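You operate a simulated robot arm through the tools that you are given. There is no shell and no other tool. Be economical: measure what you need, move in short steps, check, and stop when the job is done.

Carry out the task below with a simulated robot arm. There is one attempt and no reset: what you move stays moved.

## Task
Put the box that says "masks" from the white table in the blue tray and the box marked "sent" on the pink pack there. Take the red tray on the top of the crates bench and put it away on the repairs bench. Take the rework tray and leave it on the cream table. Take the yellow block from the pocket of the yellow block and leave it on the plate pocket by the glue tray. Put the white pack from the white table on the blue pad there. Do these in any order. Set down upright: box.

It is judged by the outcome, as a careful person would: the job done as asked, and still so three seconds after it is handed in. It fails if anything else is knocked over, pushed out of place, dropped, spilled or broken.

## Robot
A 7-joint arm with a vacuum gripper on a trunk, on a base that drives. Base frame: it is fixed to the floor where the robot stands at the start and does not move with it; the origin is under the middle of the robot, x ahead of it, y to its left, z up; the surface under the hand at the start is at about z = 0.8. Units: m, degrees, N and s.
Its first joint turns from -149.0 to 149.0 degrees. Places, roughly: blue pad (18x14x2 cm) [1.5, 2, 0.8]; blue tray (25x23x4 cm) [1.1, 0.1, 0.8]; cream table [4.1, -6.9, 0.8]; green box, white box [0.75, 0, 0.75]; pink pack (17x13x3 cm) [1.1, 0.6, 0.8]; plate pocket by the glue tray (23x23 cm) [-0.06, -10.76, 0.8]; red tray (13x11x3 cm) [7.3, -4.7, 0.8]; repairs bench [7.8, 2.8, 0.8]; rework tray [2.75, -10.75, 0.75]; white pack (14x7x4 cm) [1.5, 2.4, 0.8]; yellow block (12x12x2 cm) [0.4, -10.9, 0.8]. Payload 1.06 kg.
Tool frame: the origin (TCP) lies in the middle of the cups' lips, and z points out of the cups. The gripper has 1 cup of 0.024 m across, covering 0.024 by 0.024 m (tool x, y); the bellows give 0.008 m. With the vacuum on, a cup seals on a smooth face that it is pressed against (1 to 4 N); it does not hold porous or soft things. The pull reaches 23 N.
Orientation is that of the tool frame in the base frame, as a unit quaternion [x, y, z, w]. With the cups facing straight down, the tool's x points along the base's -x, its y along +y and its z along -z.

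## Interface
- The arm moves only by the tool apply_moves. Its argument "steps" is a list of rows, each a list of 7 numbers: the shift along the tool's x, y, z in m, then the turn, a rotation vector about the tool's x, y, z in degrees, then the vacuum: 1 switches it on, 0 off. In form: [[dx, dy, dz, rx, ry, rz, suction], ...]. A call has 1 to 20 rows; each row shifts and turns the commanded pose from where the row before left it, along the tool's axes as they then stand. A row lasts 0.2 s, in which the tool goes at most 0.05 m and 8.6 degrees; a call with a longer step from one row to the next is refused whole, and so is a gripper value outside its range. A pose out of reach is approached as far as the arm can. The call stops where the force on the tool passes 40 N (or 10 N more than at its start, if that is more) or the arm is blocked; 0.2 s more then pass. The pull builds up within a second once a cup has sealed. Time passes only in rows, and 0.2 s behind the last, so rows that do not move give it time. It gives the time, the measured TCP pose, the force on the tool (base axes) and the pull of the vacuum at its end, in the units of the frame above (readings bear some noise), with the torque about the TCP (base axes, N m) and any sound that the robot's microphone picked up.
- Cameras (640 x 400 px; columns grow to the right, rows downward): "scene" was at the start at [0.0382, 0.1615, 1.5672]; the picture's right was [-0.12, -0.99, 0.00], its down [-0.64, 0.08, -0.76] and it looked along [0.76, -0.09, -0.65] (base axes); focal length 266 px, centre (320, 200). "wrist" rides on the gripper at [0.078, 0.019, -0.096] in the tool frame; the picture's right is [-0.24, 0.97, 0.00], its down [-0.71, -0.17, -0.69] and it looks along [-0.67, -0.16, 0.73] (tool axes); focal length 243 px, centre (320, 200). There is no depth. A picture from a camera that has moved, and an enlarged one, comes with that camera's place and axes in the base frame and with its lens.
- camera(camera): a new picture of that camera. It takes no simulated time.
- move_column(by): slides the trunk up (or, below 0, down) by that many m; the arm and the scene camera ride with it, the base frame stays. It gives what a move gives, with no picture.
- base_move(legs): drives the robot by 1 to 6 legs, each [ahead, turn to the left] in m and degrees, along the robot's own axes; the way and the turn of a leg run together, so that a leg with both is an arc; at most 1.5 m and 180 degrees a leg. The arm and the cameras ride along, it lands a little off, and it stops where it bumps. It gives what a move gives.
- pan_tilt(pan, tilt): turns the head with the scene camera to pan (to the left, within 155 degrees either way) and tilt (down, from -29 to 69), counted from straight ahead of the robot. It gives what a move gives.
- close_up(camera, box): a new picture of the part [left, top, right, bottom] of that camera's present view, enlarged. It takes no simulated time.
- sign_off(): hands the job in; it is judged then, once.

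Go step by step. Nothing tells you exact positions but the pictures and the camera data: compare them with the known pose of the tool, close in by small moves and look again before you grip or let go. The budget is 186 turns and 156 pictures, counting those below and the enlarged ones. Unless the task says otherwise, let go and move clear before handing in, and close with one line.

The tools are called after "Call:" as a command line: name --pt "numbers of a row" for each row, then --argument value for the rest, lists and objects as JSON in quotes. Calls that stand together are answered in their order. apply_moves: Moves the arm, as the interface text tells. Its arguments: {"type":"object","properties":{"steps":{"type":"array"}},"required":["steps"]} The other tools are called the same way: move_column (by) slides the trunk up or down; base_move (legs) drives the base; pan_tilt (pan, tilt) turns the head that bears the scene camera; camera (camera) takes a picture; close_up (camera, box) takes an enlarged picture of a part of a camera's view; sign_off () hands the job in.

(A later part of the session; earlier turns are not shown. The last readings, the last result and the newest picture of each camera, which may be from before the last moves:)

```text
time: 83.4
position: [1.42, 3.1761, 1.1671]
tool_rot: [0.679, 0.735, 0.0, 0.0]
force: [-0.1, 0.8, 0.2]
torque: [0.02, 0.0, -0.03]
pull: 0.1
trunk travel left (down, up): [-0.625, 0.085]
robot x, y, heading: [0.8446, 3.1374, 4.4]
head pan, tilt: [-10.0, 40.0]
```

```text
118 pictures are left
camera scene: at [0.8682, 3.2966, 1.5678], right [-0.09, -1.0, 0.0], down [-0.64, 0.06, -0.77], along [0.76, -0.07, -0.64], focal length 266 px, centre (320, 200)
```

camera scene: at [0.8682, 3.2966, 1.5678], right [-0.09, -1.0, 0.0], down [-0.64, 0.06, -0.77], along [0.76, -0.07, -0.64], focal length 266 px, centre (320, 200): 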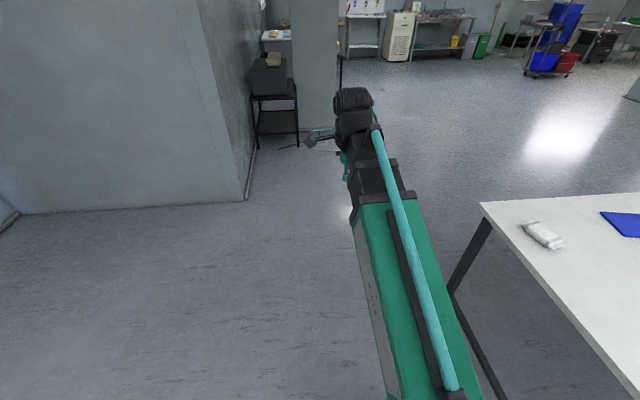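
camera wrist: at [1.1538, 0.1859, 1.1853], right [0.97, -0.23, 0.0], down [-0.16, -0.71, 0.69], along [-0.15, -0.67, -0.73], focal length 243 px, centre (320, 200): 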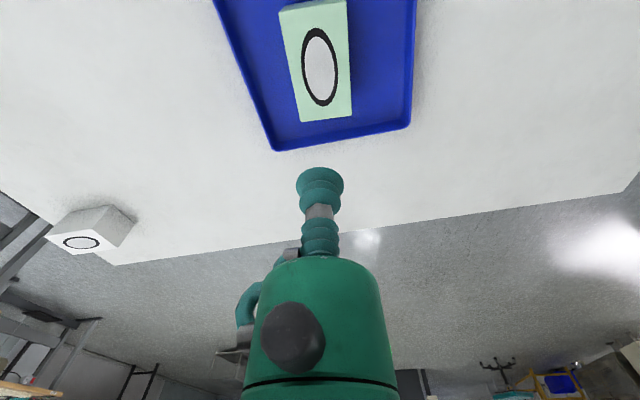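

Call:
base_move --legs '[[0, -4.4], [1.32, 0], [0, -90], [0.93, 0], [0, -90]]'

Call:
camera --camera "scene"

Call:
camera --camera "wrist"

```text
time: 102.7
position: [1.5422, 2.2563, 1.1677]
tool_rot: [-0.679, 0.734, -0.001, 0.0]
force: [0.4, -0.3, -0.5]
torque: [-0.01, -0.01, 0.01]
pull: 0.2
trunk travel left (down, up): [-0.625, 0.085]
robot x, y, heading: [2.1223, 2.2052, 175.7]
head pan, tilt: [-10.0, 40.0]
```

```text
117 pictures are left
camera scene: at [2.0684, 2.0517, 1.5678], right [0.25, 0.97, 0.0], down [0.62, -0.16, -0.77], along [-0.74, 0.19, -0.64], focal length 266 px, centre (320, 200)
```

scene: 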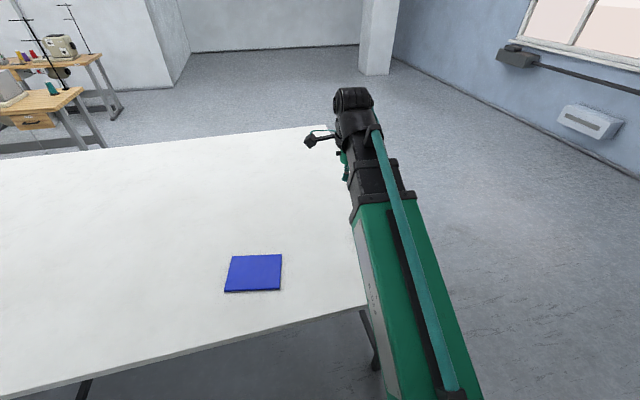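

```text
116 pictures are left
camera wrist: at [1.5194, 2.1792, 1.2635], right [-0.95, 0.31, 0.0], down [0.23, 0.69, 0.69], along [0.21, 0.65, -0.73], focal length 243 px, centre (320, 200)
```

wrist: 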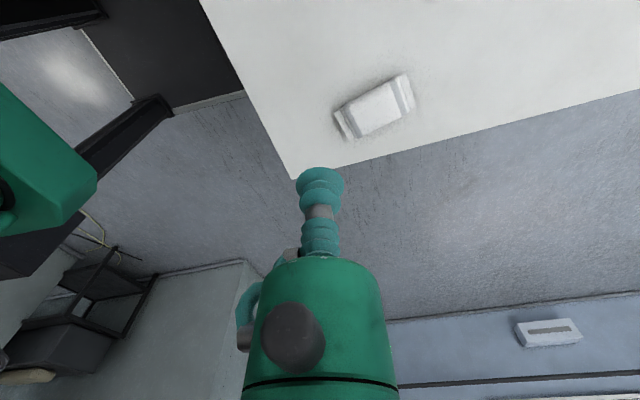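

The pad is about (1.514, 1.972), and the white pack about (1.48, 2.375). I'll move above the pack.

Call:
apply_moves --pt "-0.038 0.0237 0 0 0 0 0" --pt "-0.038 0.0237 0 0 0 0 0" --pt "-0.038 0.0237 0 0 0 0 0" --pt "0 0 0.045 0 0 0 0" --pt "0 0 0.045 0 0 0 0" --pt "0 0 0.045 0 0 0 0" --pt "0 0 0.045 0 0 0 0" --pt "0 0 0.03 0 0 0 0"

Call:
camera --camera "wrist"

Call:
close_up --camera "scene" --box '[200, 120, 440, 320]'

```text
time: 104.5
position: [1.4821, 2.3745, 0.9571]
tool_rot: [-0.679, 0.734, -0.001, 0.0]
force: [-0.1, 0.0, -0.2]
torque: [0.0, 0.0, 0.01]
pull: 0.1
trunk travel left (down, up): [-0.625, 0.085]
robot x, y, heading: [2.1204, 2.2045, 175.3]
head pan, tilt: [-10.0, 40.0]
```

```text
115 pictures are left
camera wrist: at [1.4576, 2.298, 1.0525], right [-0.95, 0.31, 0.0], down [0.23, 0.69, 0.69], along [0.21, 0.65, -0.73], focal length 243 px, centre (320, 200)
```

wrist: 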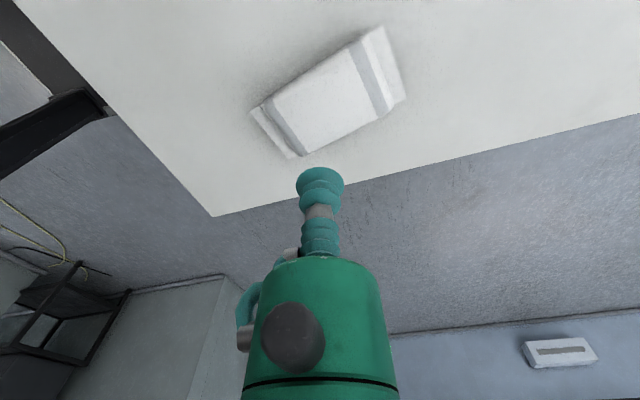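

```text
2.00 times, centred on (320, 220) of scene
camera zoom: at [2.0683, 2.0517, 1.5678], right [0.25, 0.97, 0.0], down [0.62, -0.16, -0.77], along [-0.74, 0.19, -0.64], focal length 533 px, centre (320, 160)
```

zoom: 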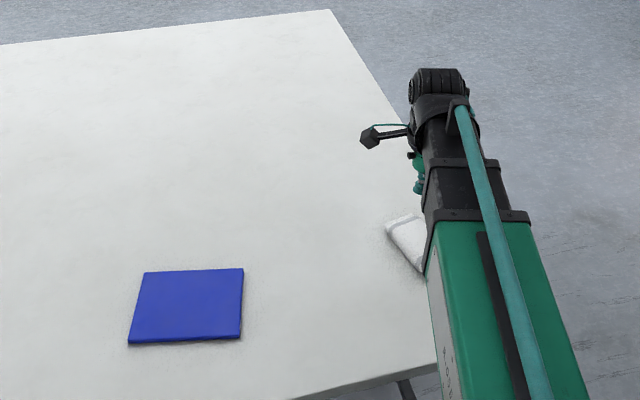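

Call:
apply_moves --pt "-0.001 0.012 0 0 0 0 0" --pt "0 0 0.045 0 0 0 0" --pt "0 0 0.045 0 0 0 1" --pt "0 0 0 0 0 0 1"

Call:
camera --camera "wrist"

```text
time: 105.5
position: [1.4686, 2.3754, 0.8684]
tool_rot: [-0.679, 0.734, 0.0, 0.0]
force: [-0.2, 0.1, -0.2]
torque: [0.02, 0.01, 0.0]
pull: 0.1
trunk travel left (down, up): [-0.625, 0.085]
robot x, y, heading: [2.1179, 2.2053, 175.7]
head pan, tilt: [-10.0, 40.0]
```

```text
113 pictures are left
camera wrist: at [1.4445, 2.2992, 0.9638], right [-0.95, 0.31, 0.0], down [0.23, 0.69, 0.69], along [0.21, 0.65, -0.73], focal length 243 px, centre (320, 200)
```

wrist: 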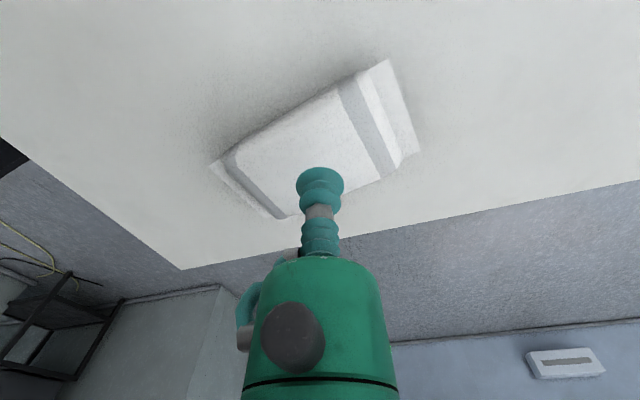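

Call:
apply_moves --pt "0.002 -0.004 0.015 0 0 0 1" --pt "0 0 0.005 0 0 0 1" --pt "0 0 0.004 0 0 0 1" --pt "0 0 0.004 0 0 0 1" --pt "0 0 0 0 0 0 1"

```text
time: 106.7
position: [1.4717, 2.3736, 0.8408]
tool_rot: [-0.679, 0.734, 0.0, 0.0]
force: [1.1, 0.2, -0.3]
torque: [0.04, -0.05, 0.0]
pull: 0.2
trunk travel left (down, up): [-0.625, 0.085]
robot x, y, heading: [2.1208, 2.2014, 175.7]
head pan, tilt: [-10.0, 40.0]
```

Call:
apply_moves --pt "0 0 0.003 0 0 0 1" --pt "0 0 0.003 0 0 0 1" --pt "0 0 0 0 0 0 1"

```text
time: 107.5
position: [1.4718, 2.3747, 0.8346]
tool_rot: [-0.679, 0.734, 0.0, -0.001]
force: [-0.6, -0.7, 3.2]
torque: [-0.01, -0.03, 0.04]
pull: 22.9
trunk travel left (down, up): [-0.625, 0.085]
robot x, y, heading: [2.121, 2.2011, 175.7]
head pan, tilt: [-10.0, 40.0]
```

Sealed. I'll lift, carry it over the pad, and turn it about 64° to line up with the pad's length.

Call:
apply_moves --pt "0 0 -0.02 0 0 0 1" --pt "0 0 -0.04 0 0 0 1" --pt "0 0 -0.04 0 0 0 1" --pt "0.0442 -0.0073 0 0 0 0 1" --pt "0.0442 -0.0073 0 0 0 0 1" --pt "0.0442 -0.0073 0 0 0 0 1" --pt "0.0442 -0.0073 0 0 0 0 1" --pt "0.0442 -0.0073 0 0 0 0 1" --pt "0.0442 -0.0073 0 0 0 0 1" --pt "0.0442 -0.0073 0 0 0 0 1" --pt "0.0442 -0.0073 0 0 0 0 1" --pt "0.0442 -0.0073 0 0 0 0 1" --pt "0 0 0 0 0 0 1"

Call:
apply_moves --pt "0 0 0 0 0 -8 1" --pt "0 0 0 0 0 -8 1" --pt "0 0 0 0 0 -8 1" --pt "0 0 0 0 0 -8 1" --pt "0 0 0 0 0 -8 1" --pt "0 0 0 0 0 -8 1" --pt "0 0 0 0 0 -8 1" --pt "0 0 0 0 0 -8 1" --pt "0 0 0.02 0 0 0 1"

Call:
camera --camera "wrist"

Call:
close_up --camera "scene" --box '[180, 200, 340, 320]'

```text
time: 110.3
position: [1.5088, 1.9718, 0.9315]
tool_rot: [-0.679, 0.734, 0.0, 0.0]
force: [-0.8, -0.7, -0.2]
torque: [-0.01, 0.0, 0.0]
pull: 22.9
trunk travel left (down, up): [-0.625, 0.085]
robot x, y, heading: [2.1203, 2.2012, 175.5]
head pan, tilt: [-10.0, 40.0]
```

```text
time: 112.3
position: [1.5083, 1.9722, 0.9142]
tool_rot: [0.965, -0.261, 0.0, 0.001]
force: [0.6, 0.2, 0.0]
torque: [-0.02, -0.01, 0.03]
pull: 23.2
trunk travel left (down, up): [-0.625, 0.085]
robot x, y, heading: [2.1179, 2.2054, 175.5]
head pan, tilt: [-10.0, 40.0]
```

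```text
112 pictures are left
camera wrist: at [1.5673, 1.9171, 1.0091], right [-0.69, -0.72, 0.0], down [-0.52, 0.51, 0.69], along [-0.49, 0.48, -0.73], focal length 243 px, centre (320, 200)
```

wrist: 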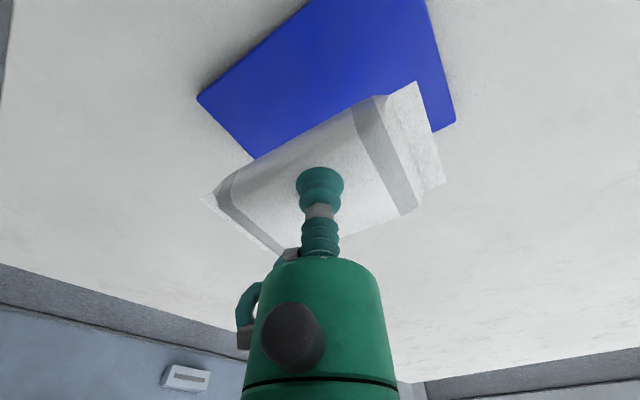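

```text
3.33 times, centred on (260, 260) of scene
camera zoom: at [2.0684, 2.0516, 1.5678], right [0.25, 0.97, 0.0], down [0.62, -0.16, -0.77], along [-0.74, 0.19, -0.64], focal length 888 px, centre (520, 0)
```

zoom: 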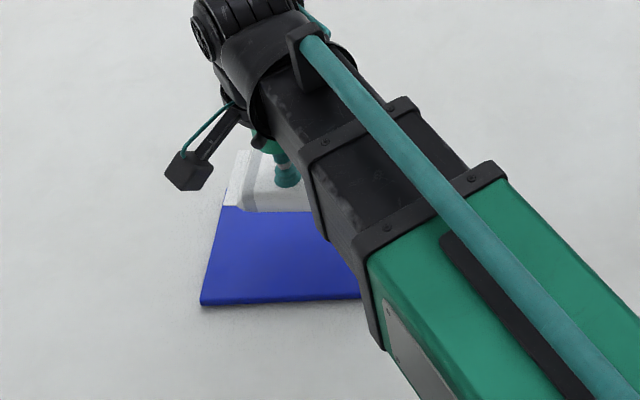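

Call:
apply_moves --pt "0 0 0.04 0 0 0 1" --pt "0 0 0.007 0 0 0 1" --pt "0 0 0 0 0 0 1"

Call:
camera --camera "wrist"

Call:
close_up --camera "scene" --box '[180, 200, 340, 320]'

```text
time: 113.1
position: [1.5083, 1.9739, 0.8665]
tool_rot: [0.965, -0.262, 0.0, 0.0]
force: [-0.3, 0.6, -0.2]
torque: [-0.03, -0.02, -0.02]
pull: 22.7
trunk travel left (down, up): [-0.625, 0.085]
robot x, y, heading: [2.1166, 2.2033, 175.6]
head pan, tilt: [-10.0, 40.0]
```

```text
110 pictures are left
camera wrist: at [1.5676, 1.9166, 0.9619], right [-0.69, -0.72, 0.0], down [-0.52, 0.51, 0.69], along [-0.49, 0.48, -0.73], focal length 243 px, centre (320, 200)
```

wrist: 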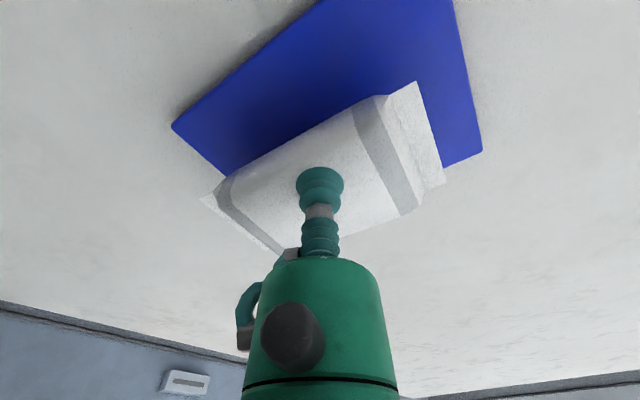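

```text
3.33 times, centred on (260, 260) of scene
camera zoom: at [2.0685, 2.0517, 1.5678], right [0.25, 0.97, 0.0], down [0.62, -0.16, -0.77], along [-0.74, 0.19, -0.64], focal length 888 px, centre (520, 0)
```

zoom: 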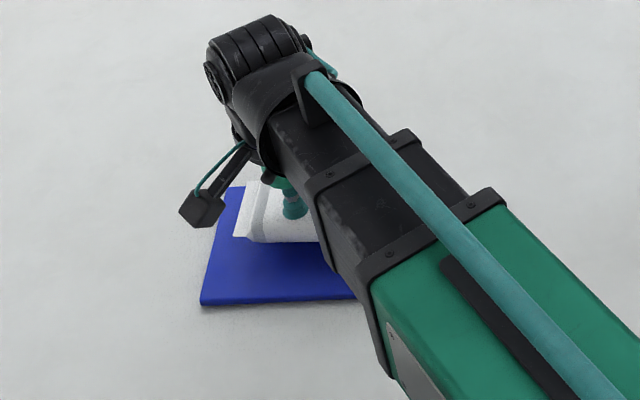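

Call:
apply_moves --pt "0 0 0.004 0 0 0 1" --pt "0 0 0.004 0 0 0 1" --pt "0 0 0.003 0 0 0 1" --pt "0 0 0 0 0 0 1"

```text
time: 114.1
position: [1.508, 1.9734, 0.8559]
tool_rot: [0.965, -0.262, 0.0, 0.0]
force: [0.1, -0.1, -0.4]
torque: [-0.03, -0.04, -0.02]
pull: 22.8
trunk travel left (down, up): [-0.625, 0.085]
robot x, y, heading: [2.1191, 2.2028, 175.8]
head pan, tilt: [-10.0, 40.0]
```

Call:
apply_moves --pt "0 0 0.003 0 0 0 1" --pt "0 0 0 0 0 0 1"

```text
time: 114.7
position: [1.508, 1.9733, 0.8525]
tool_rot: [0.965, -0.263, 0.0, 0.0]
force: [-0.1, 0.2, -0.1]
torque: [0.01, 0.0, -0.02]
pull: 22.8
trunk travel left (down, up): [-0.625, 0.085]
robot x, y, heading: [2.1183, 2.1989, 175.7]
head pan, tilt: [-10.0, 40.0]
```

Call:
apply_moves --pt "0 0 0.002 0 0 0 1" --pt "0 0 0.002 0 0 0 1" --pt "0 0 0 0 0 0 1"

Call:
close_up --camera "wrist" --box '[160, 40, 500, 260]'

```text
time: 115.5
position: [1.5082, 1.9734, 0.8485]
tool_rot: [0.965, -0.262, 0.0, 0.0]
force: [-0.2, 1.4, -1.4]
torque: [0.02, -0.03, 0.0]
pull: 23.1
trunk travel left (down, up): [-0.625, 0.085]
robot x, y, heading: [2.1171, 2.2013, 175.8]
head pan, tilt: [-10.0, 40.0]
```

```text
1.82 times, centred on (330, 150) of wrist
camera zoom: at [1.5667, 1.9169, 0.9445], right [-0.69, -0.72, 0.0], down [-0.52, 0.51, 0.69], along [-0.49, 0.48, -0.73], focal length 441 px, centre (302, 291)
```

zoom: 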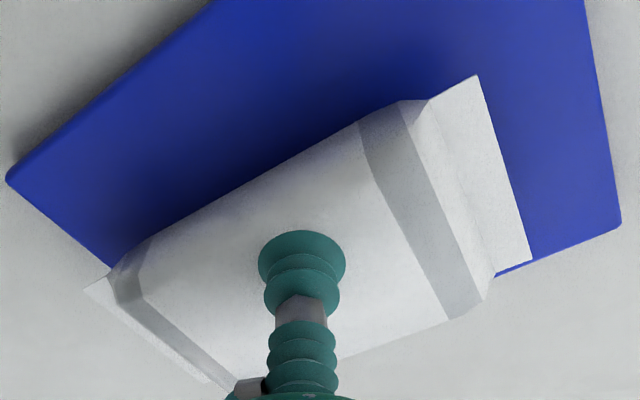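

Not yet touching, and the pack is about 1.5 cm off centre in y. I'll lift slightly, shift it, then lower again.

Call:
apply_moves --pt "0 0 -0.006 0 0 0 1" --pt "0.0105 0.01 0 0 0 0 1" --pt "0 0 0.005 0 0 0 1" --pt "0 0 0.003 0 0 0 1" --pt "0 0 0 0 0 0 1"

Call:
close_up --camera "wrist" --box '[160, 40, 500, 260]'

Call:
close_up --camera "scene" --box '[210, 220, 290, 300]'

```text
time: 116.7
position: [1.5118, 1.9588, 0.8464]
tool_rot: [0.965, -0.263, 0.0, 0.001]
force: [0.1, -0.4, 0.5]
torque: [0.01, 0.01, -0.01]
pull: 23.1
trunk travel left (down, up): [-0.625, 0.085]
robot x, y, heading: [2.1201, 2.2056, 175.8]
head pan, tilt: [-10.0, 40.0]
```

```text
1.82 times, centred on (330, 150) of wrist
camera zoom: at [1.5712, 1.9034, 0.9426], right [-0.69, -0.72, 0.0], down [-0.52, 0.51, 0.69], along [-0.49, 0.48, -0.73], focal length 441 px, centre (302, 291)
```

zoom: 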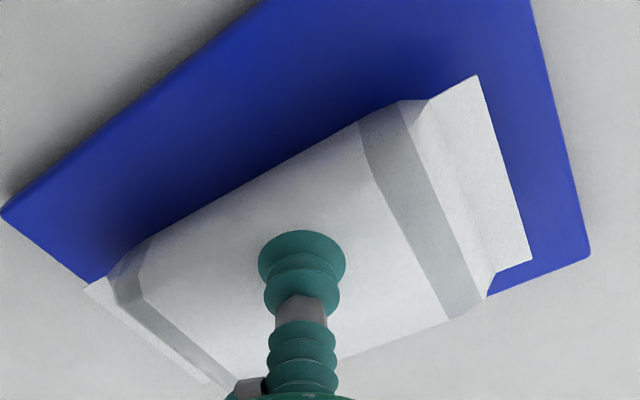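

```text
5.00 times, centred on (250, 260) of scene
camera zoom: at [2.0684, 2.0516, 1.5678], right [0.25, 0.97, 0.0], down [0.62, -0.16, -0.77], along [-0.74, 0.19, -0.64], focal length 1332 px, centre (670, -100)
```

zoom: 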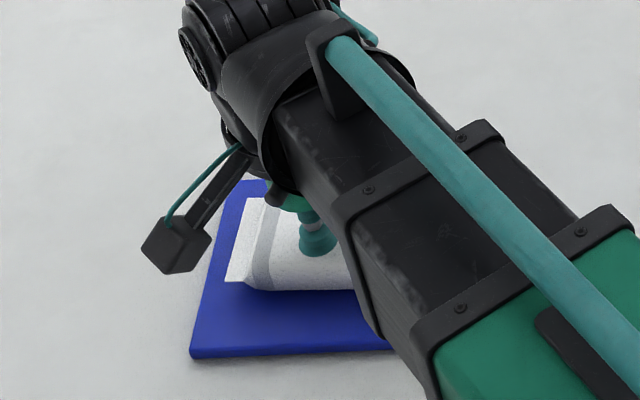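

Call:
apply_moves --pt "0 0 -0.004 0 0 0 1" --pt "0.0129 -0.0076 0 0 0 0 1" --pt "0 0 0.005 0 0 0 1" --pt "0 0 0.003 0 0 0 1" --pt "0 0 0.002 0 0 0 1" --pt "0 0 0 0 0 0 1"

Call:
close_up --camera "scene" --box '[210, 220, 290, 300]'

```text
time: 118.1
position: [1.5268, 1.9587, 0.8417]
tool_rot: [0.965, -0.263, -0.001, 0.001]
force: [-1.7, -2.3, 16.4]
torque: [0.02, 0.01, 0.05]
pull: 23.3
trunk travel left (down, up): [-0.625, 0.085]
robot x, y, heading: [2.1213, 2.2022, 175.9]
head pan, tilt: [-10.0, 40.0]
```

```text
5.00 times, centred on (250, 260) of scene
camera zoom: at [2.0696, 2.052, 1.568], right [0.25, 0.97, 0.0], down [0.62, -0.16, -0.77], along [-0.74, 0.19, -0.64], focal length 1332 px, centre (670, -100)
```

zoom: 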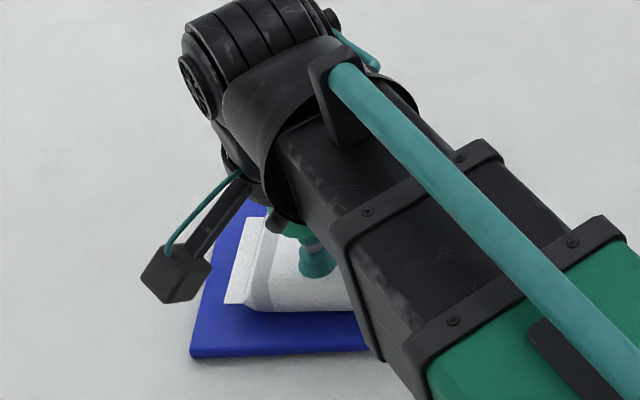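

Contact, and the pack is centred on the pad. Releasing.

Call:
apply_moves --pt "0 0 -0.002 0 0 0 1" --pt "0 0 0 0 0 0 0" --pt "0 0 0 0 0 0 0" --pt "0 0 0 0 0 0 0" --pt "0 0 0 0 0 0 0" --pt "0 0 -0.005 0 0 0 0" --pt "0 0 -0.02 0 0 0 0" --pt "0 0 -0.05 0 0 0 0" --pt "0 0 -0.05 0 0 0 0" --pt "0 0 -0.05 0 0 0 0" --pt "0 0 -0.05 0 0 0 0" --pt "0 0 -0.05 0 0 0 0"

Call:
camera --camera "wrist"

Call:
pan_tilt --pan 130 --tilt 15

Call:
camera --camera "scene"

```text
time: 120.7
position: [1.5274, 1.9604, 1.119]
tool_rot: [0.965, -0.262, 0.0, 0.0]
force: [-0.2, -1.1, 0.4]
torque: [0.0, 0.01, -0.02]
pull: 0.0
trunk travel left (down, up): [-0.625, 0.085]
robot x, y, heading: [2.1225, 2.2017, 175.5]
head pan, tilt: [-10.0, 40.0]
```

```text
104 pictures are left
camera wrist: at [1.5861, 1.9056, 1.2149], right [-0.69, -0.72, 0.0], down [-0.52, 0.51, 0.69], along [-0.49, 0.48, -0.73], focal length 243 px, centre (320, 200)
```

wrist: 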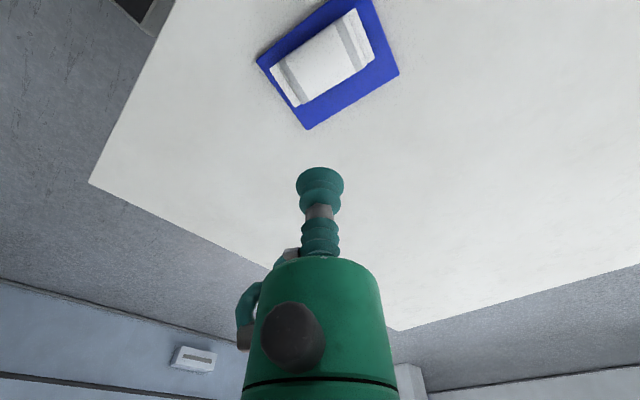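

```text
time: 122.9
position: [1.5267, 1.9613, 1.118]
tool_rot: [0.965, -0.261, 0.0, -0.001]
force: [0.4, 0.3, 0.0]
torque: [0.0, 0.0, -0.03]
pull: 0.1
trunk travel left (down, up): [-0.625, 0.085]
robot x, y, heading: [2.1189, 2.202, 175.5]
head pan, tilt: [130.0, 15.0]
```

```text
103 pictures are left
camera scene: at [2.2051, 1.9544, 1.6073], right [-0.81, -0.58, 0.0], down [-0.15, 0.21, -0.97], along [0.56, -0.79, -0.26], focal length 266 px, centre (320, 200)
```

scene: 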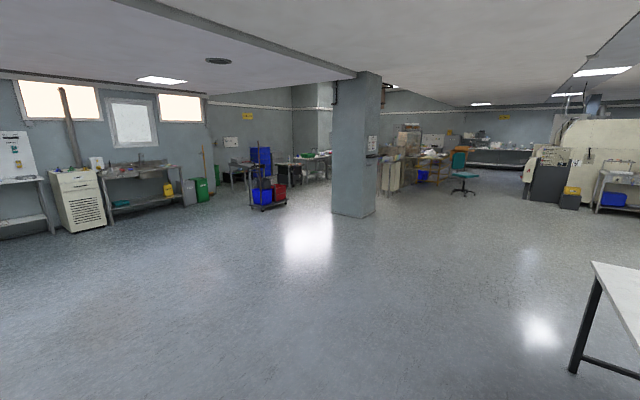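

The white pack is on the pad. Next are the distant benches, so I'll zoom on both directions.

Call:
close_up --camera "scene" --box '[200, 120, 400, 245]'

Call:
pan_tilt --pan -155 --tilt 15

Call:
camera --camera "scene"

```text
3.20 times, centred on (300, 182) of scene
camera zoom: at [2.2051, 1.9544, 1.6073], right [-0.81, -0.58, 0.0], down [-0.15, 0.21, -0.97], along [0.56, -0.79, -0.26], focal length 853 px, centre (384, 256)
```

zoom: 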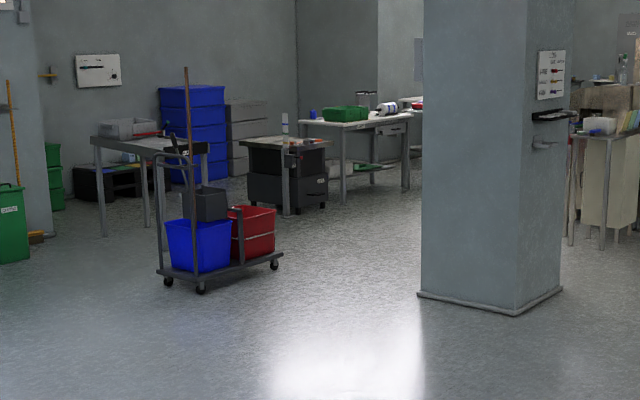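

```text
time: 126.8
position: [1.5274, 1.961, 1.1185]
tool_rot: [0.965, -0.263, 0.0, 0.0]
force: [0.2, -0.1, -0.1]
torque: [0.04, 0.0, -0.01]
pull: 0.1
trunk travel left (down, up): [-0.625, 0.085]
robot x, y, heading: [2.1205, 2.2064, 175.5]
head pan, tilt: [-154.7, 15.0]
```

```text
101 pictures are left
camera scene: at [2.238, 2.0638, 1.6073], right [0.36, -0.93, 0.0], down [-0.24, -0.09, -0.97], along [0.9, 0.34, -0.26], focal length 266 px, centre (320, 200)
```

scene: 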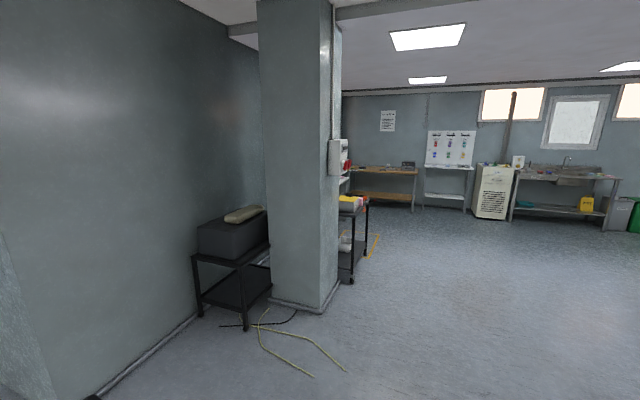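

The repairs bench (wooden) is at the far wall, and the crates bench (green crate on it) is past the pillar. I'll drive toward the gap between the pillar and the cart.

Call:
base_move --legs '[[0, 135.8], [1.5, 0], [1.5, 0]]'

Call:
pan_tilt --pan 0 --tilt 20

Call:
camera --camera "scene"

```text
time: 147.0
position: [4.8062, -0.164, 1.1175]
tool_rot: [0.587, 0.809, -0.001, 0.0]
force: [0.3, 0.6, -0.5]
torque: [0.0, 0.01, 0.02]
pull: 0.1
trunk travel left (down, up): [-0.625, 0.085]
robot x, y, heading: [4.2034, 0.0472, -45.9]
head pan, tilt: [-154.7, 15.0]
```

```text
time: 149.4
position: [4.8056, -0.1657, 1.1181]
tool_rot: [0.587, 0.809, -0.001, 0.001]
force: [-0.1, 0.5, -0.9]
torque: [-0.02, -0.01, 0.0]
pull: 0.0
trunk travel left (down, up): [-0.625, 0.085]
robot x, y, heading: [4.1987, 0.0477, -46.0]
head pan, tilt: [0.0, 20.0]
```

```text
100 pictures are left
camera scene: at [4.3567, 0.1326, 1.5992], right [-0.72, -0.7, 0.0], down [-0.24, 0.25, -0.94], along [0.65, -0.67, -0.34], focal length 266 px, centre (320, 200)
```

scene: 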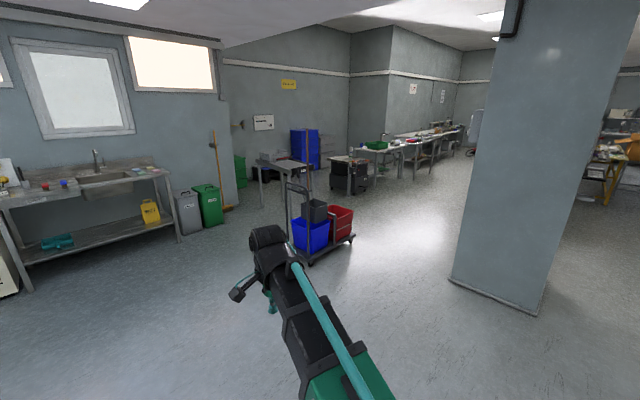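

Clear view of the gap (x 4.95–6.1 at y≈−2). I'll centre the arm and go through.

Call:
apply_moves --pt "-0.021 -0.0435 0 0 0 0 0" --pt "-0.021 -0.0435 0 0 0 0 0" --pt "-0.021 -0.0435 0 0 0 0 0" --pt "-0.021 -0.0435 0 0 0 0 0" --pt "-0.021 -0.0435 0 0 0 0 0" --pt "-0.021 -0.0435 0 0 0 0 0"

Call:
base_move --legs '[[0, -5.8], [1.05, 0], [1.05, 0], [0, -31.4]]'

Call:
camera --camera "scene"

```text
time: 150.8
position: [4.5979, -0.367, 1.116]
tool_rot: [0.587, 0.809, -0.001, 0.0]
force: [0.7, -1.4, 0.0]
torque: [-0.01, -0.01, 0.01]
pull: 0.2
trunk travel left (down, up): [-0.625, 0.085]
robot x, y, heading: [4.205, 0.0439, -46.0]
head pan, tilt: [0.0, 20.0]
```

```text
time: 163.2
position: [5.5657, -2.1637, 1.1177]
tool_rot: [0.81, 0.587, -0.001, 0.0]
force: [-0.8, 0.2, -0.8]
torque: [0.01, 0.0, -0.02]
pull: 0.1
trunk travel left (down, up): [-0.625, 0.085]
robot x, y, heading: [5.4938, -1.5925, -82.3]
head pan, tilt: [0.0, 20.0]
```

```text
99 pictures are left
camera scene: at [5.6653, -1.6183, 1.5992], right [-0.99, -0.14, 0.0], down [-0.05, 0.34, -0.94], along [0.13, -0.93, -0.34], focal length 266 px, centre (320, 200)
```

scene: 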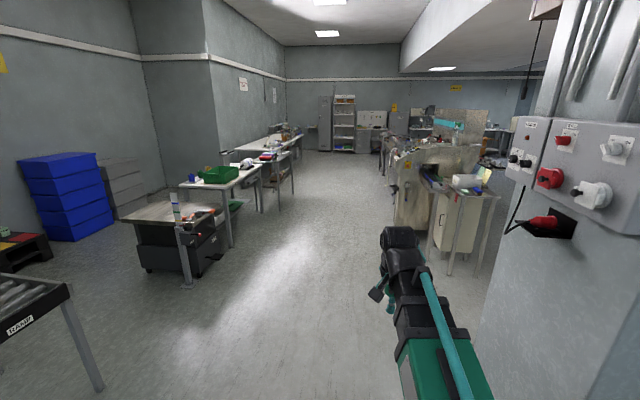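

Call:
base_move --legs '[[1.05, 0], [1.1, 0]]'

Call:
pan_tilt --pan 35 --tilt 25

Call:
camera --camera "scene"

```text
time: 173.8
position: [5.881, -4.2832, 1.1165]
tool_rot: [0.807, 0.591, 0.0, 0.0]
force: [0.4, 0.5, 0.2]
torque: [0.01, 0.02, 0.01]
pull: 0.0
trunk travel left (down, up): [-0.625, 0.085]
robot x, y, heading: [5.801, -3.7145, -81.7]
head pan, tilt: [0.0, 20.0]
```

```text
time: 174.8
position: [5.882, -4.2843, 1.1166]
tool_rot: [0.807, 0.59, 0.0, 0.0]
force: [-0.2, 0.2, 0.3]
torque: [0.0, -0.05, 0.01]
pull: 0.1
trunk travel left (down, up): [-0.625, 0.085]
robot x, y, heading: [5.7987, -3.7128, -81.5]
head pan, tilt: [35.0, 25.0]
```

```text
98 pictures are left
camera scene: at [6.0265, -3.7121, 1.5911], right [-0.73, -0.69, 0.0], down [-0.29, 0.31, -0.91], along [0.62, -0.66, -0.42], focal length 266 px, centre (320, 200)
```

scene: 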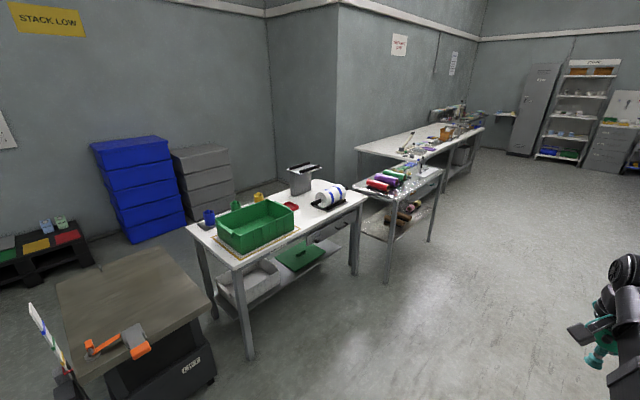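

Call:
close_up --camera "scene" --box '[180, 150, 400, 290]'

```text
2.86 times, centred on (290, 220) of scene
camera zoom: at [6.0265, -3.7121, 1.5911], right [-0.73, -0.69, 0.0], down [-0.29, 0.31, -0.91], along [0.62, -0.66, -0.42], focal length 761 px, centre (406, 143)
```

zoom: 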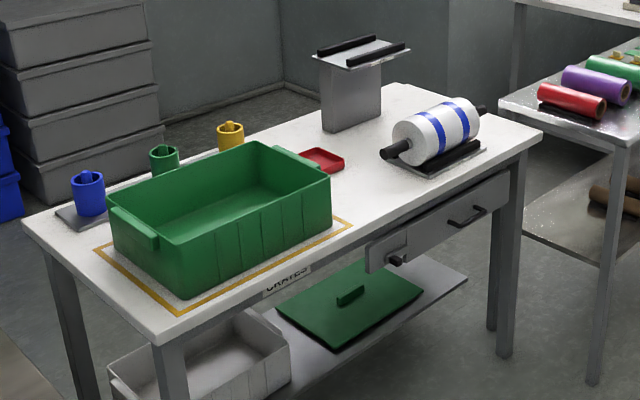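

The red tray is at about (7.24, −4.72), behind the green crate on the CRATES bench (front edge x≈6.95). I'll stand at (6.45, −4.72) facing +x.

Call:
base_move --legs '[[0, 24.3], [1.2, 0], [0, 57.2]]'

Call:
pan_tilt --pan 0 --tilt 40

Call:
camera --camera "scene"

Call:
camera --camera "wrist"

```text
time: 184.6
position: [7.0347, -4.7013, 1.1159]
tool_rot: [0.221, 0.975, 0.0, 0.0]
force: [0.8, 0.6, -0.9]
torque: [0.01, 0.02, 0.04]
pull: 0.0
trunk travel left (down, up): [-0.625, 0.085]
robot x, y, heading: [6.4595, -4.7039, 0.6]
head pan, tilt: [35.0, 25.0]
```

```text
time: 185.6
position: [7.0338, -4.7017, 1.1161]
tool_rot: [0.22, 0.975, 0.0, 0.0]
force: [-0.9, -0.2, 1.1]
torque: [-0.03, 0.03, -0.03]
pull: 0.0
trunk travel left (down, up): [-0.625, 0.085]
robot x, y, heading: [6.463, -4.6977, 0.5]
head pan, tilt: [0.0, 40.0]
```

```text
96 pictures are left
camera scene: at [6.4984, -4.5305, 1.5678], right [0.01, -1.0, 0.0], down [-0.64, -0.01, -0.77], along [0.77, 0.01, -0.64], focal length 266 px, centre (320, 200)
```

scene: 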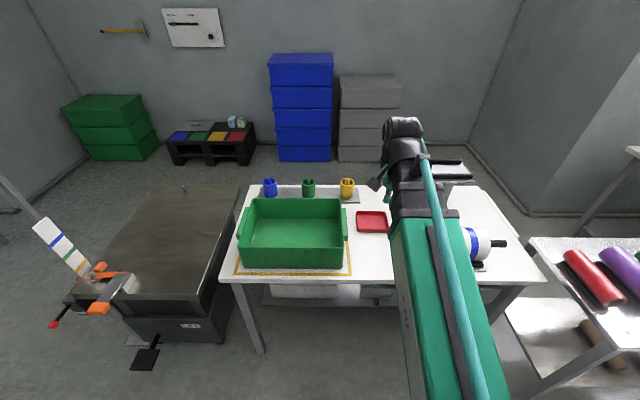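

```text
95 pictures are left
camera wrist: at [6.973, -4.6508, 1.2126], right [0.63, 0.78, 0.0], down [0.57, -0.46, 0.69], along [0.53, -0.43, -0.73], focal length 243 px, centre (320, 200)
```

wrist: 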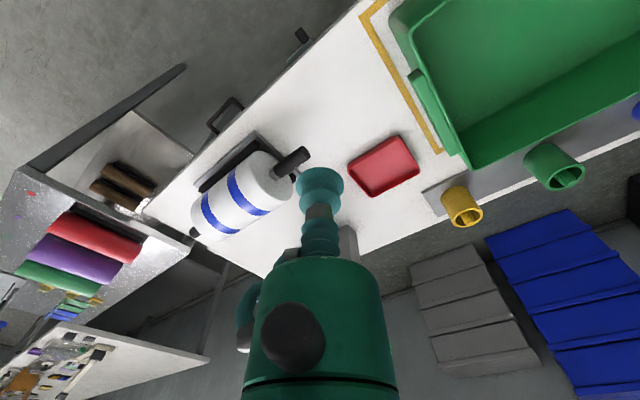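

Both cameras put the red tray at (7.273, −4.732). I'll move above it.

Call:
apply_moves --pt "-0.0383 0.0126 0 0 0 0 0" --pt "-0.0383 0.0126 0 0 0 0 0" --pt "-0.0383 0.0126 0 0 0 0 0" --pt "-0.0383 0.0126 0 0 0 0 0" --pt "-0.0383 0.0126 0 0 0 0 0" --pt "-0.0383 0.0126 0 0 0 0 0" --pt "0 0 0.045 0 0 0 0" --pt "0 0 0.045 0 0 0 0" --pt "0 0 0.045 0 0 0 0" --pt "0 0 0.045 0 0 0 0"

Call:
camera --camera "wrist"

Call:
camera --camera "scene"

```text
time: 187.8
position: [7.275, -4.7323, 0.9352]
tool_rot: [0.22, 0.975, 0.001, 0.0]
force: [0.2, 0.8, 0.0]
torque: [-0.02, 0.0, 0.03]
pull: 0.1
trunk travel left (down, up): [-0.625, 0.085]
robot x, y, heading: [6.4639, -4.7052, 0.2]
head pan, tilt: [0.0, 40.0]
```

```text
94 pictures are left
camera wrist: at [7.2135, -4.6813, 1.0312], right [0.63, 0.78, 0.0], down [0.57, -0.46, 0.69], along [0.53, -0.43, -0.73], focal length 243 px, centre (320, 200)
```

wrist: 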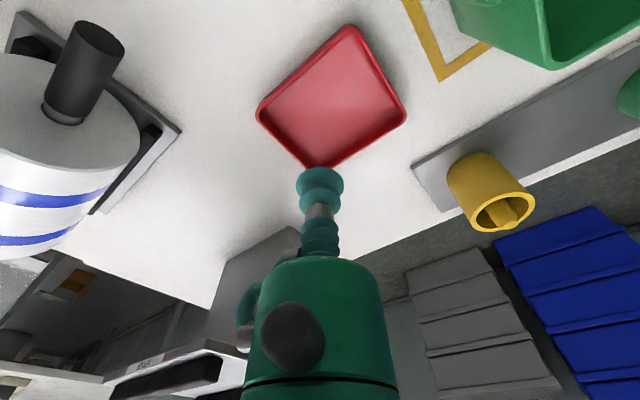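

```text
93 pictures are left
camera scene: at [6.4986, -4.5306, 1.5678], right [0.01, -1.0, 0.0], down [-0.64, -0.01, -0.77], along [0.77, 0.01, -0.64], focal length 266 px, centre (320, 200)
```

scene: 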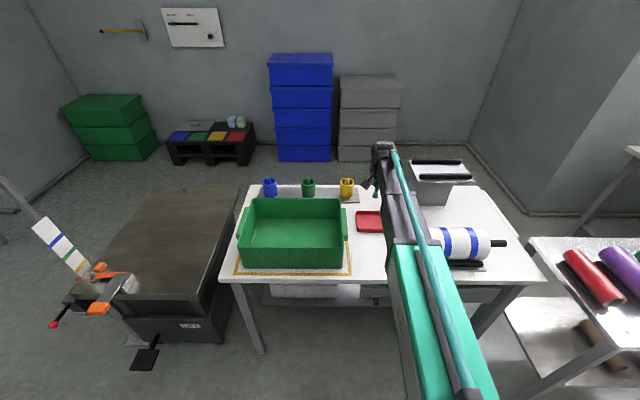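

Call:
apply_moves --pt "-0.004 0.007 0.04 0 0 0 1" --pt "0 0 0.04 0 0 0 1" --pt "0 0 0.015 0 0 0 1" --pt "0 0 0 0 0 0 1"

Call:
camera --camera "wrist"

Call:
close_up --camera "scene" --box '[320, 120, 520, 290]'

```text
time: 188.8
position: [7.2815, -4.7271, 0.8403]
tool_rot: [0.22, 0.975, 0.001, 0.0]
force: [0.6, 0.2, 0.0]
torque: [0.03, 0.0, 0.0]
pull: 0.0
trunk travel left (down, up): [-0.625, 0.085]
robot x, y, heading: [6.4562, -4.7049, 0.5]
head pan, tilt: [0.0, 40.0]
```

```text
92 pictures are left
camera wrist: at [7.22, -4.6766, 0.9365], right [0.63, 0.78, 0.0], down [0.57, -0.46, 0.69], along [0.53, -0.43, -0.73], focal length 243 px, centre (320, 200)
```

wrist: 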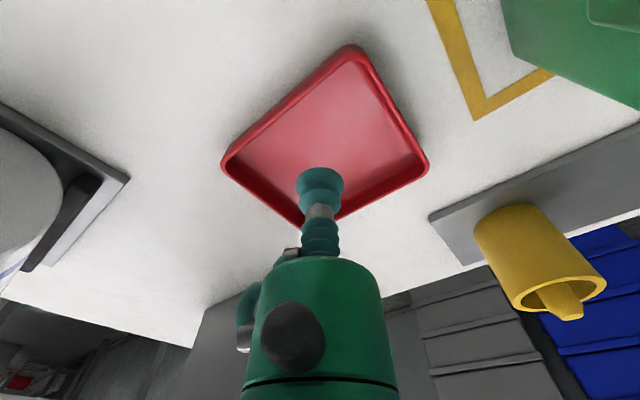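

```text
2.35 times, centred on (420, 205) of scene
camera zoom: at [6.4985, -4.5306, 1.5678], right [0.01, -1.0, 0.0], down [-0.64, -0.01, -0.77], along [0.77, 0.01, -0.64], focal length 627 px, centre (85, 188)
```

zoom: 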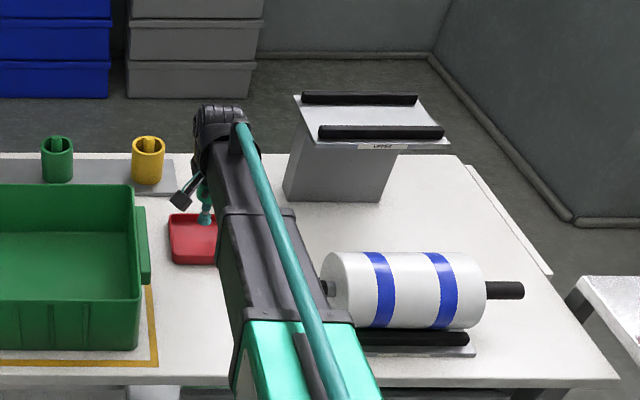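

Call:
apply_moves --pt "0.008 0.006 0.015 0 0 0 1" --pt "0 0 0.006 0 0 0 1" --pt "0 0 0.004 0 0 0 1" --pt "0 0 0.003 0 0 0 1" --pt "0 0 0 0 0 0 1"

```text
time: 190.0
position: [7.2767, -4.7192, 0.8137]
tool_rot: [0.221, 0.975, 0.0, 0.0]
force: [-0.1, 0.2, 1.2]
torque: [-0.03, 0.0, -0.02]
pull: 0.1
trunk travel left (down, up): [-0.625, 0.085]
robot x, y, heading: [6.4595, -4.701, 0.5]
head pan, tilt: [0.0, 40.0]
```

Call:
apply_moves --pt "0 0 0.003 0 0 0 1" --pt "0 0 0.003 0 0 0 1" --pt "0 0 0.002 0 0 0 1" --pt "0 0 0 0 0 0 1"

```text
time: 191.0
position: [7.2772, -4.7185, 0.806]
tool_rot: [0.221, 0.975, 0.0, 0.0]
force: [0.2, 0.1, 0.0]
torque: [-0.01, 0.0, -0.02]
pull: 0.1
trunk travel left (down, up): [-0.625, 0.085]
robot x, y, heading: [6.4609, -4.7009, 0.6]
head pan, tilt: [0.0, 40.0]
```

Call:
apply_moves --pt "0 0 0.002 0 0 0 1" --pt "0 0 0.002 0 0 0 1" --pt "0 0 0.002 0 0 0 1" --pt "0 0 0 0 0 0 1"

Call:
close_up --camera "wrist" --box '[200, 40, 450, 260]'

```text
time: 192.0
position: [7.2754, -4.7198, 0.7989]
tool_rot: [0.22, 0.975, 0.0, 0.001]
force: [0.1, 0.4, -0.3]
torque: [-0.01, -0.01, 0.01]
pull: 0.0
trunk travel left (down, up): [-0.625, 0.085]
robot x, y, heading: [6.4611, -4.7005, 0.9]
head pan, tilt: [0.0, 40.0]
```

```text
1.82 times, centred on (325, 150) of wrist
camera zoom: at [7.2148, -4.668, 0.8953], right [0.63, 0.78, 0.0], down [0.57, -0.46, 0.69], along [0.53, -0.43, -0.73], focal length 441 px, centre (311, 291)
```

zoom: 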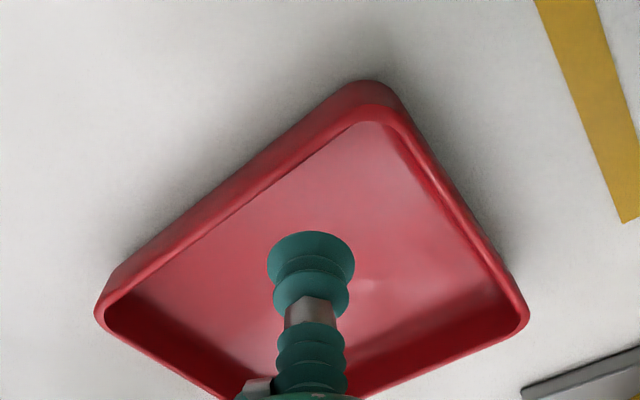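

Still above the floor of the tray. Continuing down.

Call:
apply_moves --pt "0 0 0.003 0 0 0 1" --pt "0 0 0.002 0 0 0 1" --pt "0 0 0.002 0 0 0 1" --pt "0 0 0 0 0 0 1"

```text
time: 193.0
position: [7.2757, -4.7177, 0.7912]
tool_rot: [0.221, 0.975, 0.0, -0.001]
force: [0.1, -0.4, 0.8]
torque: [0.0, 0.01, 0.0]
pull: 0.0
trunk travel left (down, up): [-0.625, 0.085]
robot x, y, heading: [6.4607, -4.701, 0.4]
head pan, tilt: [0.0, 40.0]
```

Call:
apply_moves --pt "0 0 0.002 0 0 0 1" --pt "0 0 0.002 0 0 0 1" --pt "0 0 0.002 0 0 0 1" --pt "0 0 0 0 0 0 1"

```text
time: 194.0
position: [7.2752, -4.718, 0.7866]
tool_rot: [0.221, 0.975, -0.001, 0.0]
force: [0.2, 0.7, -0.1]
torque: [-0.02, -0.01, 0.01]
pull: 0.0
trunk travel left (down, up): [-0.625, 0.085]
robot x, y, heading: [6.4607, -4.7017, 0.3]
head pan, tilt: [0.0, 40.0]
```

Call:
apply_moves --pt "0 0 0.002 0 0 0 1" --pt "0 0 0.002 0 0 0 1" --pt "0 0 0.002 0 0 0 1" --pt "0 0 0 0 0 0 1"

Call:
close_up --camera "wrist" --box '[200, 40, 450, 260]'

```text
time: 195.0
position: [7.2757, -4.7184, 0.7807]
tool_rot: [0.221, 0.975, 0.0, 0.0]
force: [0.2, 0.1, 0.1]
torque: [-0.01, -0.05, 0.0]
pull: 0.1
trunk travel left (down, up): [-0.625, 0.085]
robot x, y, heading: [6.4603, -4.6999, 0.2]
head pan, tilt: [0.0, 40.0]
```

```text
1.82 times, centred on (325, 150) of wrist
camera zoom: at [7.215, -4.6674, 0.8765], right [0.63, 0.78, 0.0], down [0.57, -0.46, 0.69], along [0.53, -0.43, -0.73], focal length 441 px, centre (311, 291)
```

zoom: 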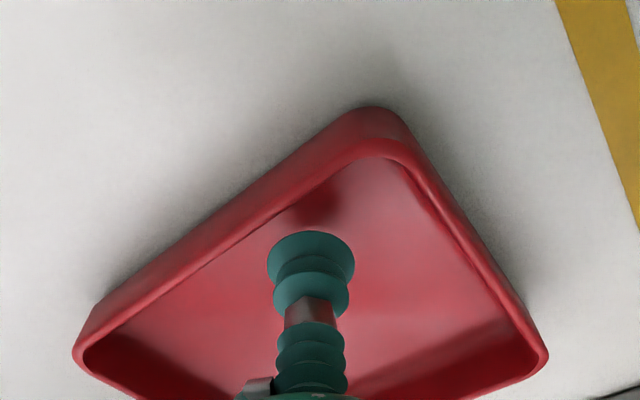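

The bench is lower than I assumed (about 0.765), so the tray's real centre is nearer (7.30, −4.737). I'll shift there and continue.

Call:
apply_moves --pt "0 0 -0.01 0 0 0 1" --pt "-0.029 -0.006 0 0 0 0 1" --pt "0 0 0.01 0 0 0 1" --pt "0 0 0.003 0 0 0 1" --pt "0 0 0 0 0 0 1"

Call:
close_up --camera "wrist" --box '[200, 40, 450, 260]'

```text
time: 196.2
position: [7.2998, -4.7377, 0.7782]
tool_rot: [0.22, 0.975, 0.0, -0.001]
force: [-0.4, 0.5, -1.0]
torque: [0.02, 0.0, 0.0]
pull: 0.1
trunk travel left (down, up): [-0.625, 0.085]
robot x, y, heading: [6.4614, -4.7022, 0.5]
head pan, tilt: [0.0, 40.0]
```

```text
1.82 times, centred on (325, 150) of wrist
camera zoom: at [7.2385, -4.6864, 0.8734], right [0.63, 0.78, 0.0], down [0.57, -0.46, 0.69], along [0.53, -0.43, -0.73], focal length 441 px, centre (311, 291)
```

zoom: 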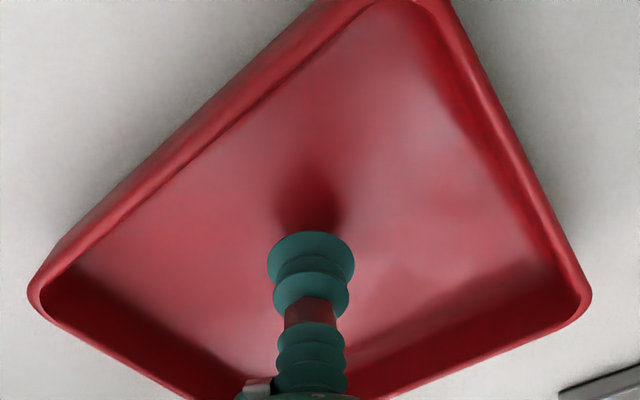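

Call:
apply_moves --pt "0 0 0.003 0 0 0 1" --pt "0 0 0.002 0 0 0 1" --pt "0 0 0.002 0 0 0 1" --pt "0 0 0 0 0 0 1"

```text
time: 197.2
position: [7.2996, -4.7363, 0.7714]
tool_rot: [0.221, 0.975, 0.0, 0.0]
force: [0.4, 0.4, 0.0]
torque: [-0.01, -0.03, 0.02]
pull: 0.2
trunk travel left (down, up): [-0.625, 0.085]
robot x, y, heading: [6.4624, -4.7049, 0.6]
head pan, tilt: [0.0, 40.0]
```

Call:
apply_moves --pt "0 0 0.002 0 0 0 1" --pt "0 0 0.002 0 0 0 1" --pt "0 0 0.002 0 0 0 1" --pt "0 0 0 0 0 0 1"

```text
time: 198.2
position: [7.299, -4.7379, 0.7651]
tool_rot: [0.221, 0.975, 0.0, 0.001]
force: [0.4, -0.4, 1.1]
torque: [-0.01, -0.02, -0.01]
pull: 22.7
trunk travel left (down, up): [-0.625, 0.085]
robot x, y, heading: [6.4612, -4.7002, 0.4]
head pan, tilt: [0.0, 40.0]
```

Sealed. I'll lift well clear, retract over the robot side, and check the hold.

Call:
apply_moves --pt "0 0 -0.01 0 0 0 1" --pt "0 0 -0.03 0 0 0 1" --pt "0 0 -0.05 0 0 0 1" --pt "0 0 -0.05 0 0 0 1" --pt "0 0 -0.05 0 0 0 1" --pt "0 0 -0.05 0 0 0 1" --pt "0 0 -0.05 0 0 0 1" --pt "0 0 -0.04 0 0 0 1" --pt "0.035 -0.01 0 0 0 0 1" --pt "0.035 -0.01 0 0 0 0 1" --pt "0.035 -0.01 0 0 0 0 1" --pt "0.035 -0.01 0 0 0 0 1" --pt "0.035 -0.01 0 0 0 0 1" --pt "0.035 -0.01 0 0 0 0 1"

Call:
camera --camera "wrist"

Call:
base_move --legs '[[-0.9, 0], [0, 90], [1.2, 0], [1.2, 0]]'

Call:
pan_tilt --pan 0 --tilt 20

Call:
camera --camera "scene"

```text
time: 201.2
position: [7.086, -4.7022, 1.095]
tool_rot: [0.221, 0.975, 0.0, 0.0]
force: [-1.0, -0.3, -1.2]
torque: [-0.01, 0.0, 0.0]
pull: 22.9
trunk travel left (down, up): [-0.625, 0.085]
robot x, y, heading: [6.4599, -4.6993, 0.8]
head pan, tilt: [0.0, 40.0]
```

```text
87 pictures are left
camera wrist: at [7.0249, -4.6508, 1.1905], right [0.63, 0.78, 0.0], down [0.56, -0.46, 0.69], along [0.53, -0.43, -0.73], focal length 243 px, centre (320, 200)
```

wrist: 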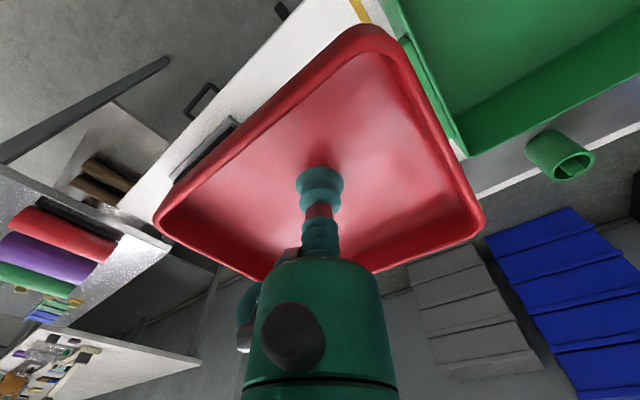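

```text
time: 207.6
position: [6.1025, -4.4167, 1.0947]
tool_rot: [-0.02, 1.0, 0.0, 0.001]
force: [0.2, -0.5, -1.1]
torque: [0.06, -0.01, -0.02]
pull: 23.2
trunk travel left (down, up): [-0.625, 0.085]
robot x, y, heading: [5.5484, -4.7068, 27.6]
head pan, tilt: [0.0, 40.0]
stopped in leg 2: the robot was blocked; the commanded pose is now the measured one
```

```text
time: 208.5
position: [6.1029, -4.4168, 1.0953]
tool_rot: [-0.019, 1.0, 0.0, 0.0]
force: [1.4, 0.1, 0.1]
torque: [-0.01, 0.02, 0.0]
pull: 23.1
trunk travel left (down, up): [-0.625, 0.085]
robot x, y, heading: [5.5516, -4.7067, 27.7]
head pan, tilt: [0.0, 20.0]
```

```text
86 pictures are left
camera scene: at [5.5126, -4.5322, 1.5991], right [0.46, -0.89, 0.0], down [-0.3, -0.16, -0.94], along [0.83, 0.44, -0.34], focal length 266 px, centre (320, 200)
```

scene: 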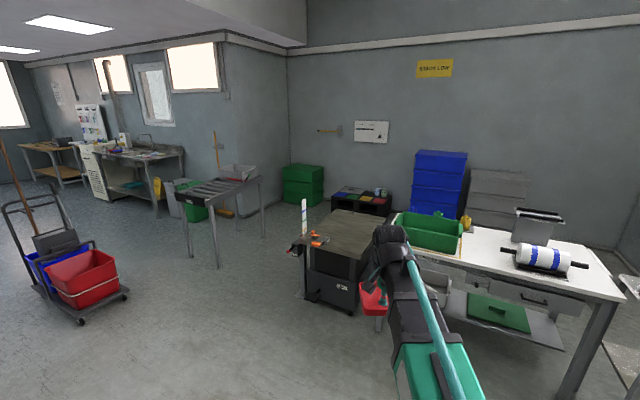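

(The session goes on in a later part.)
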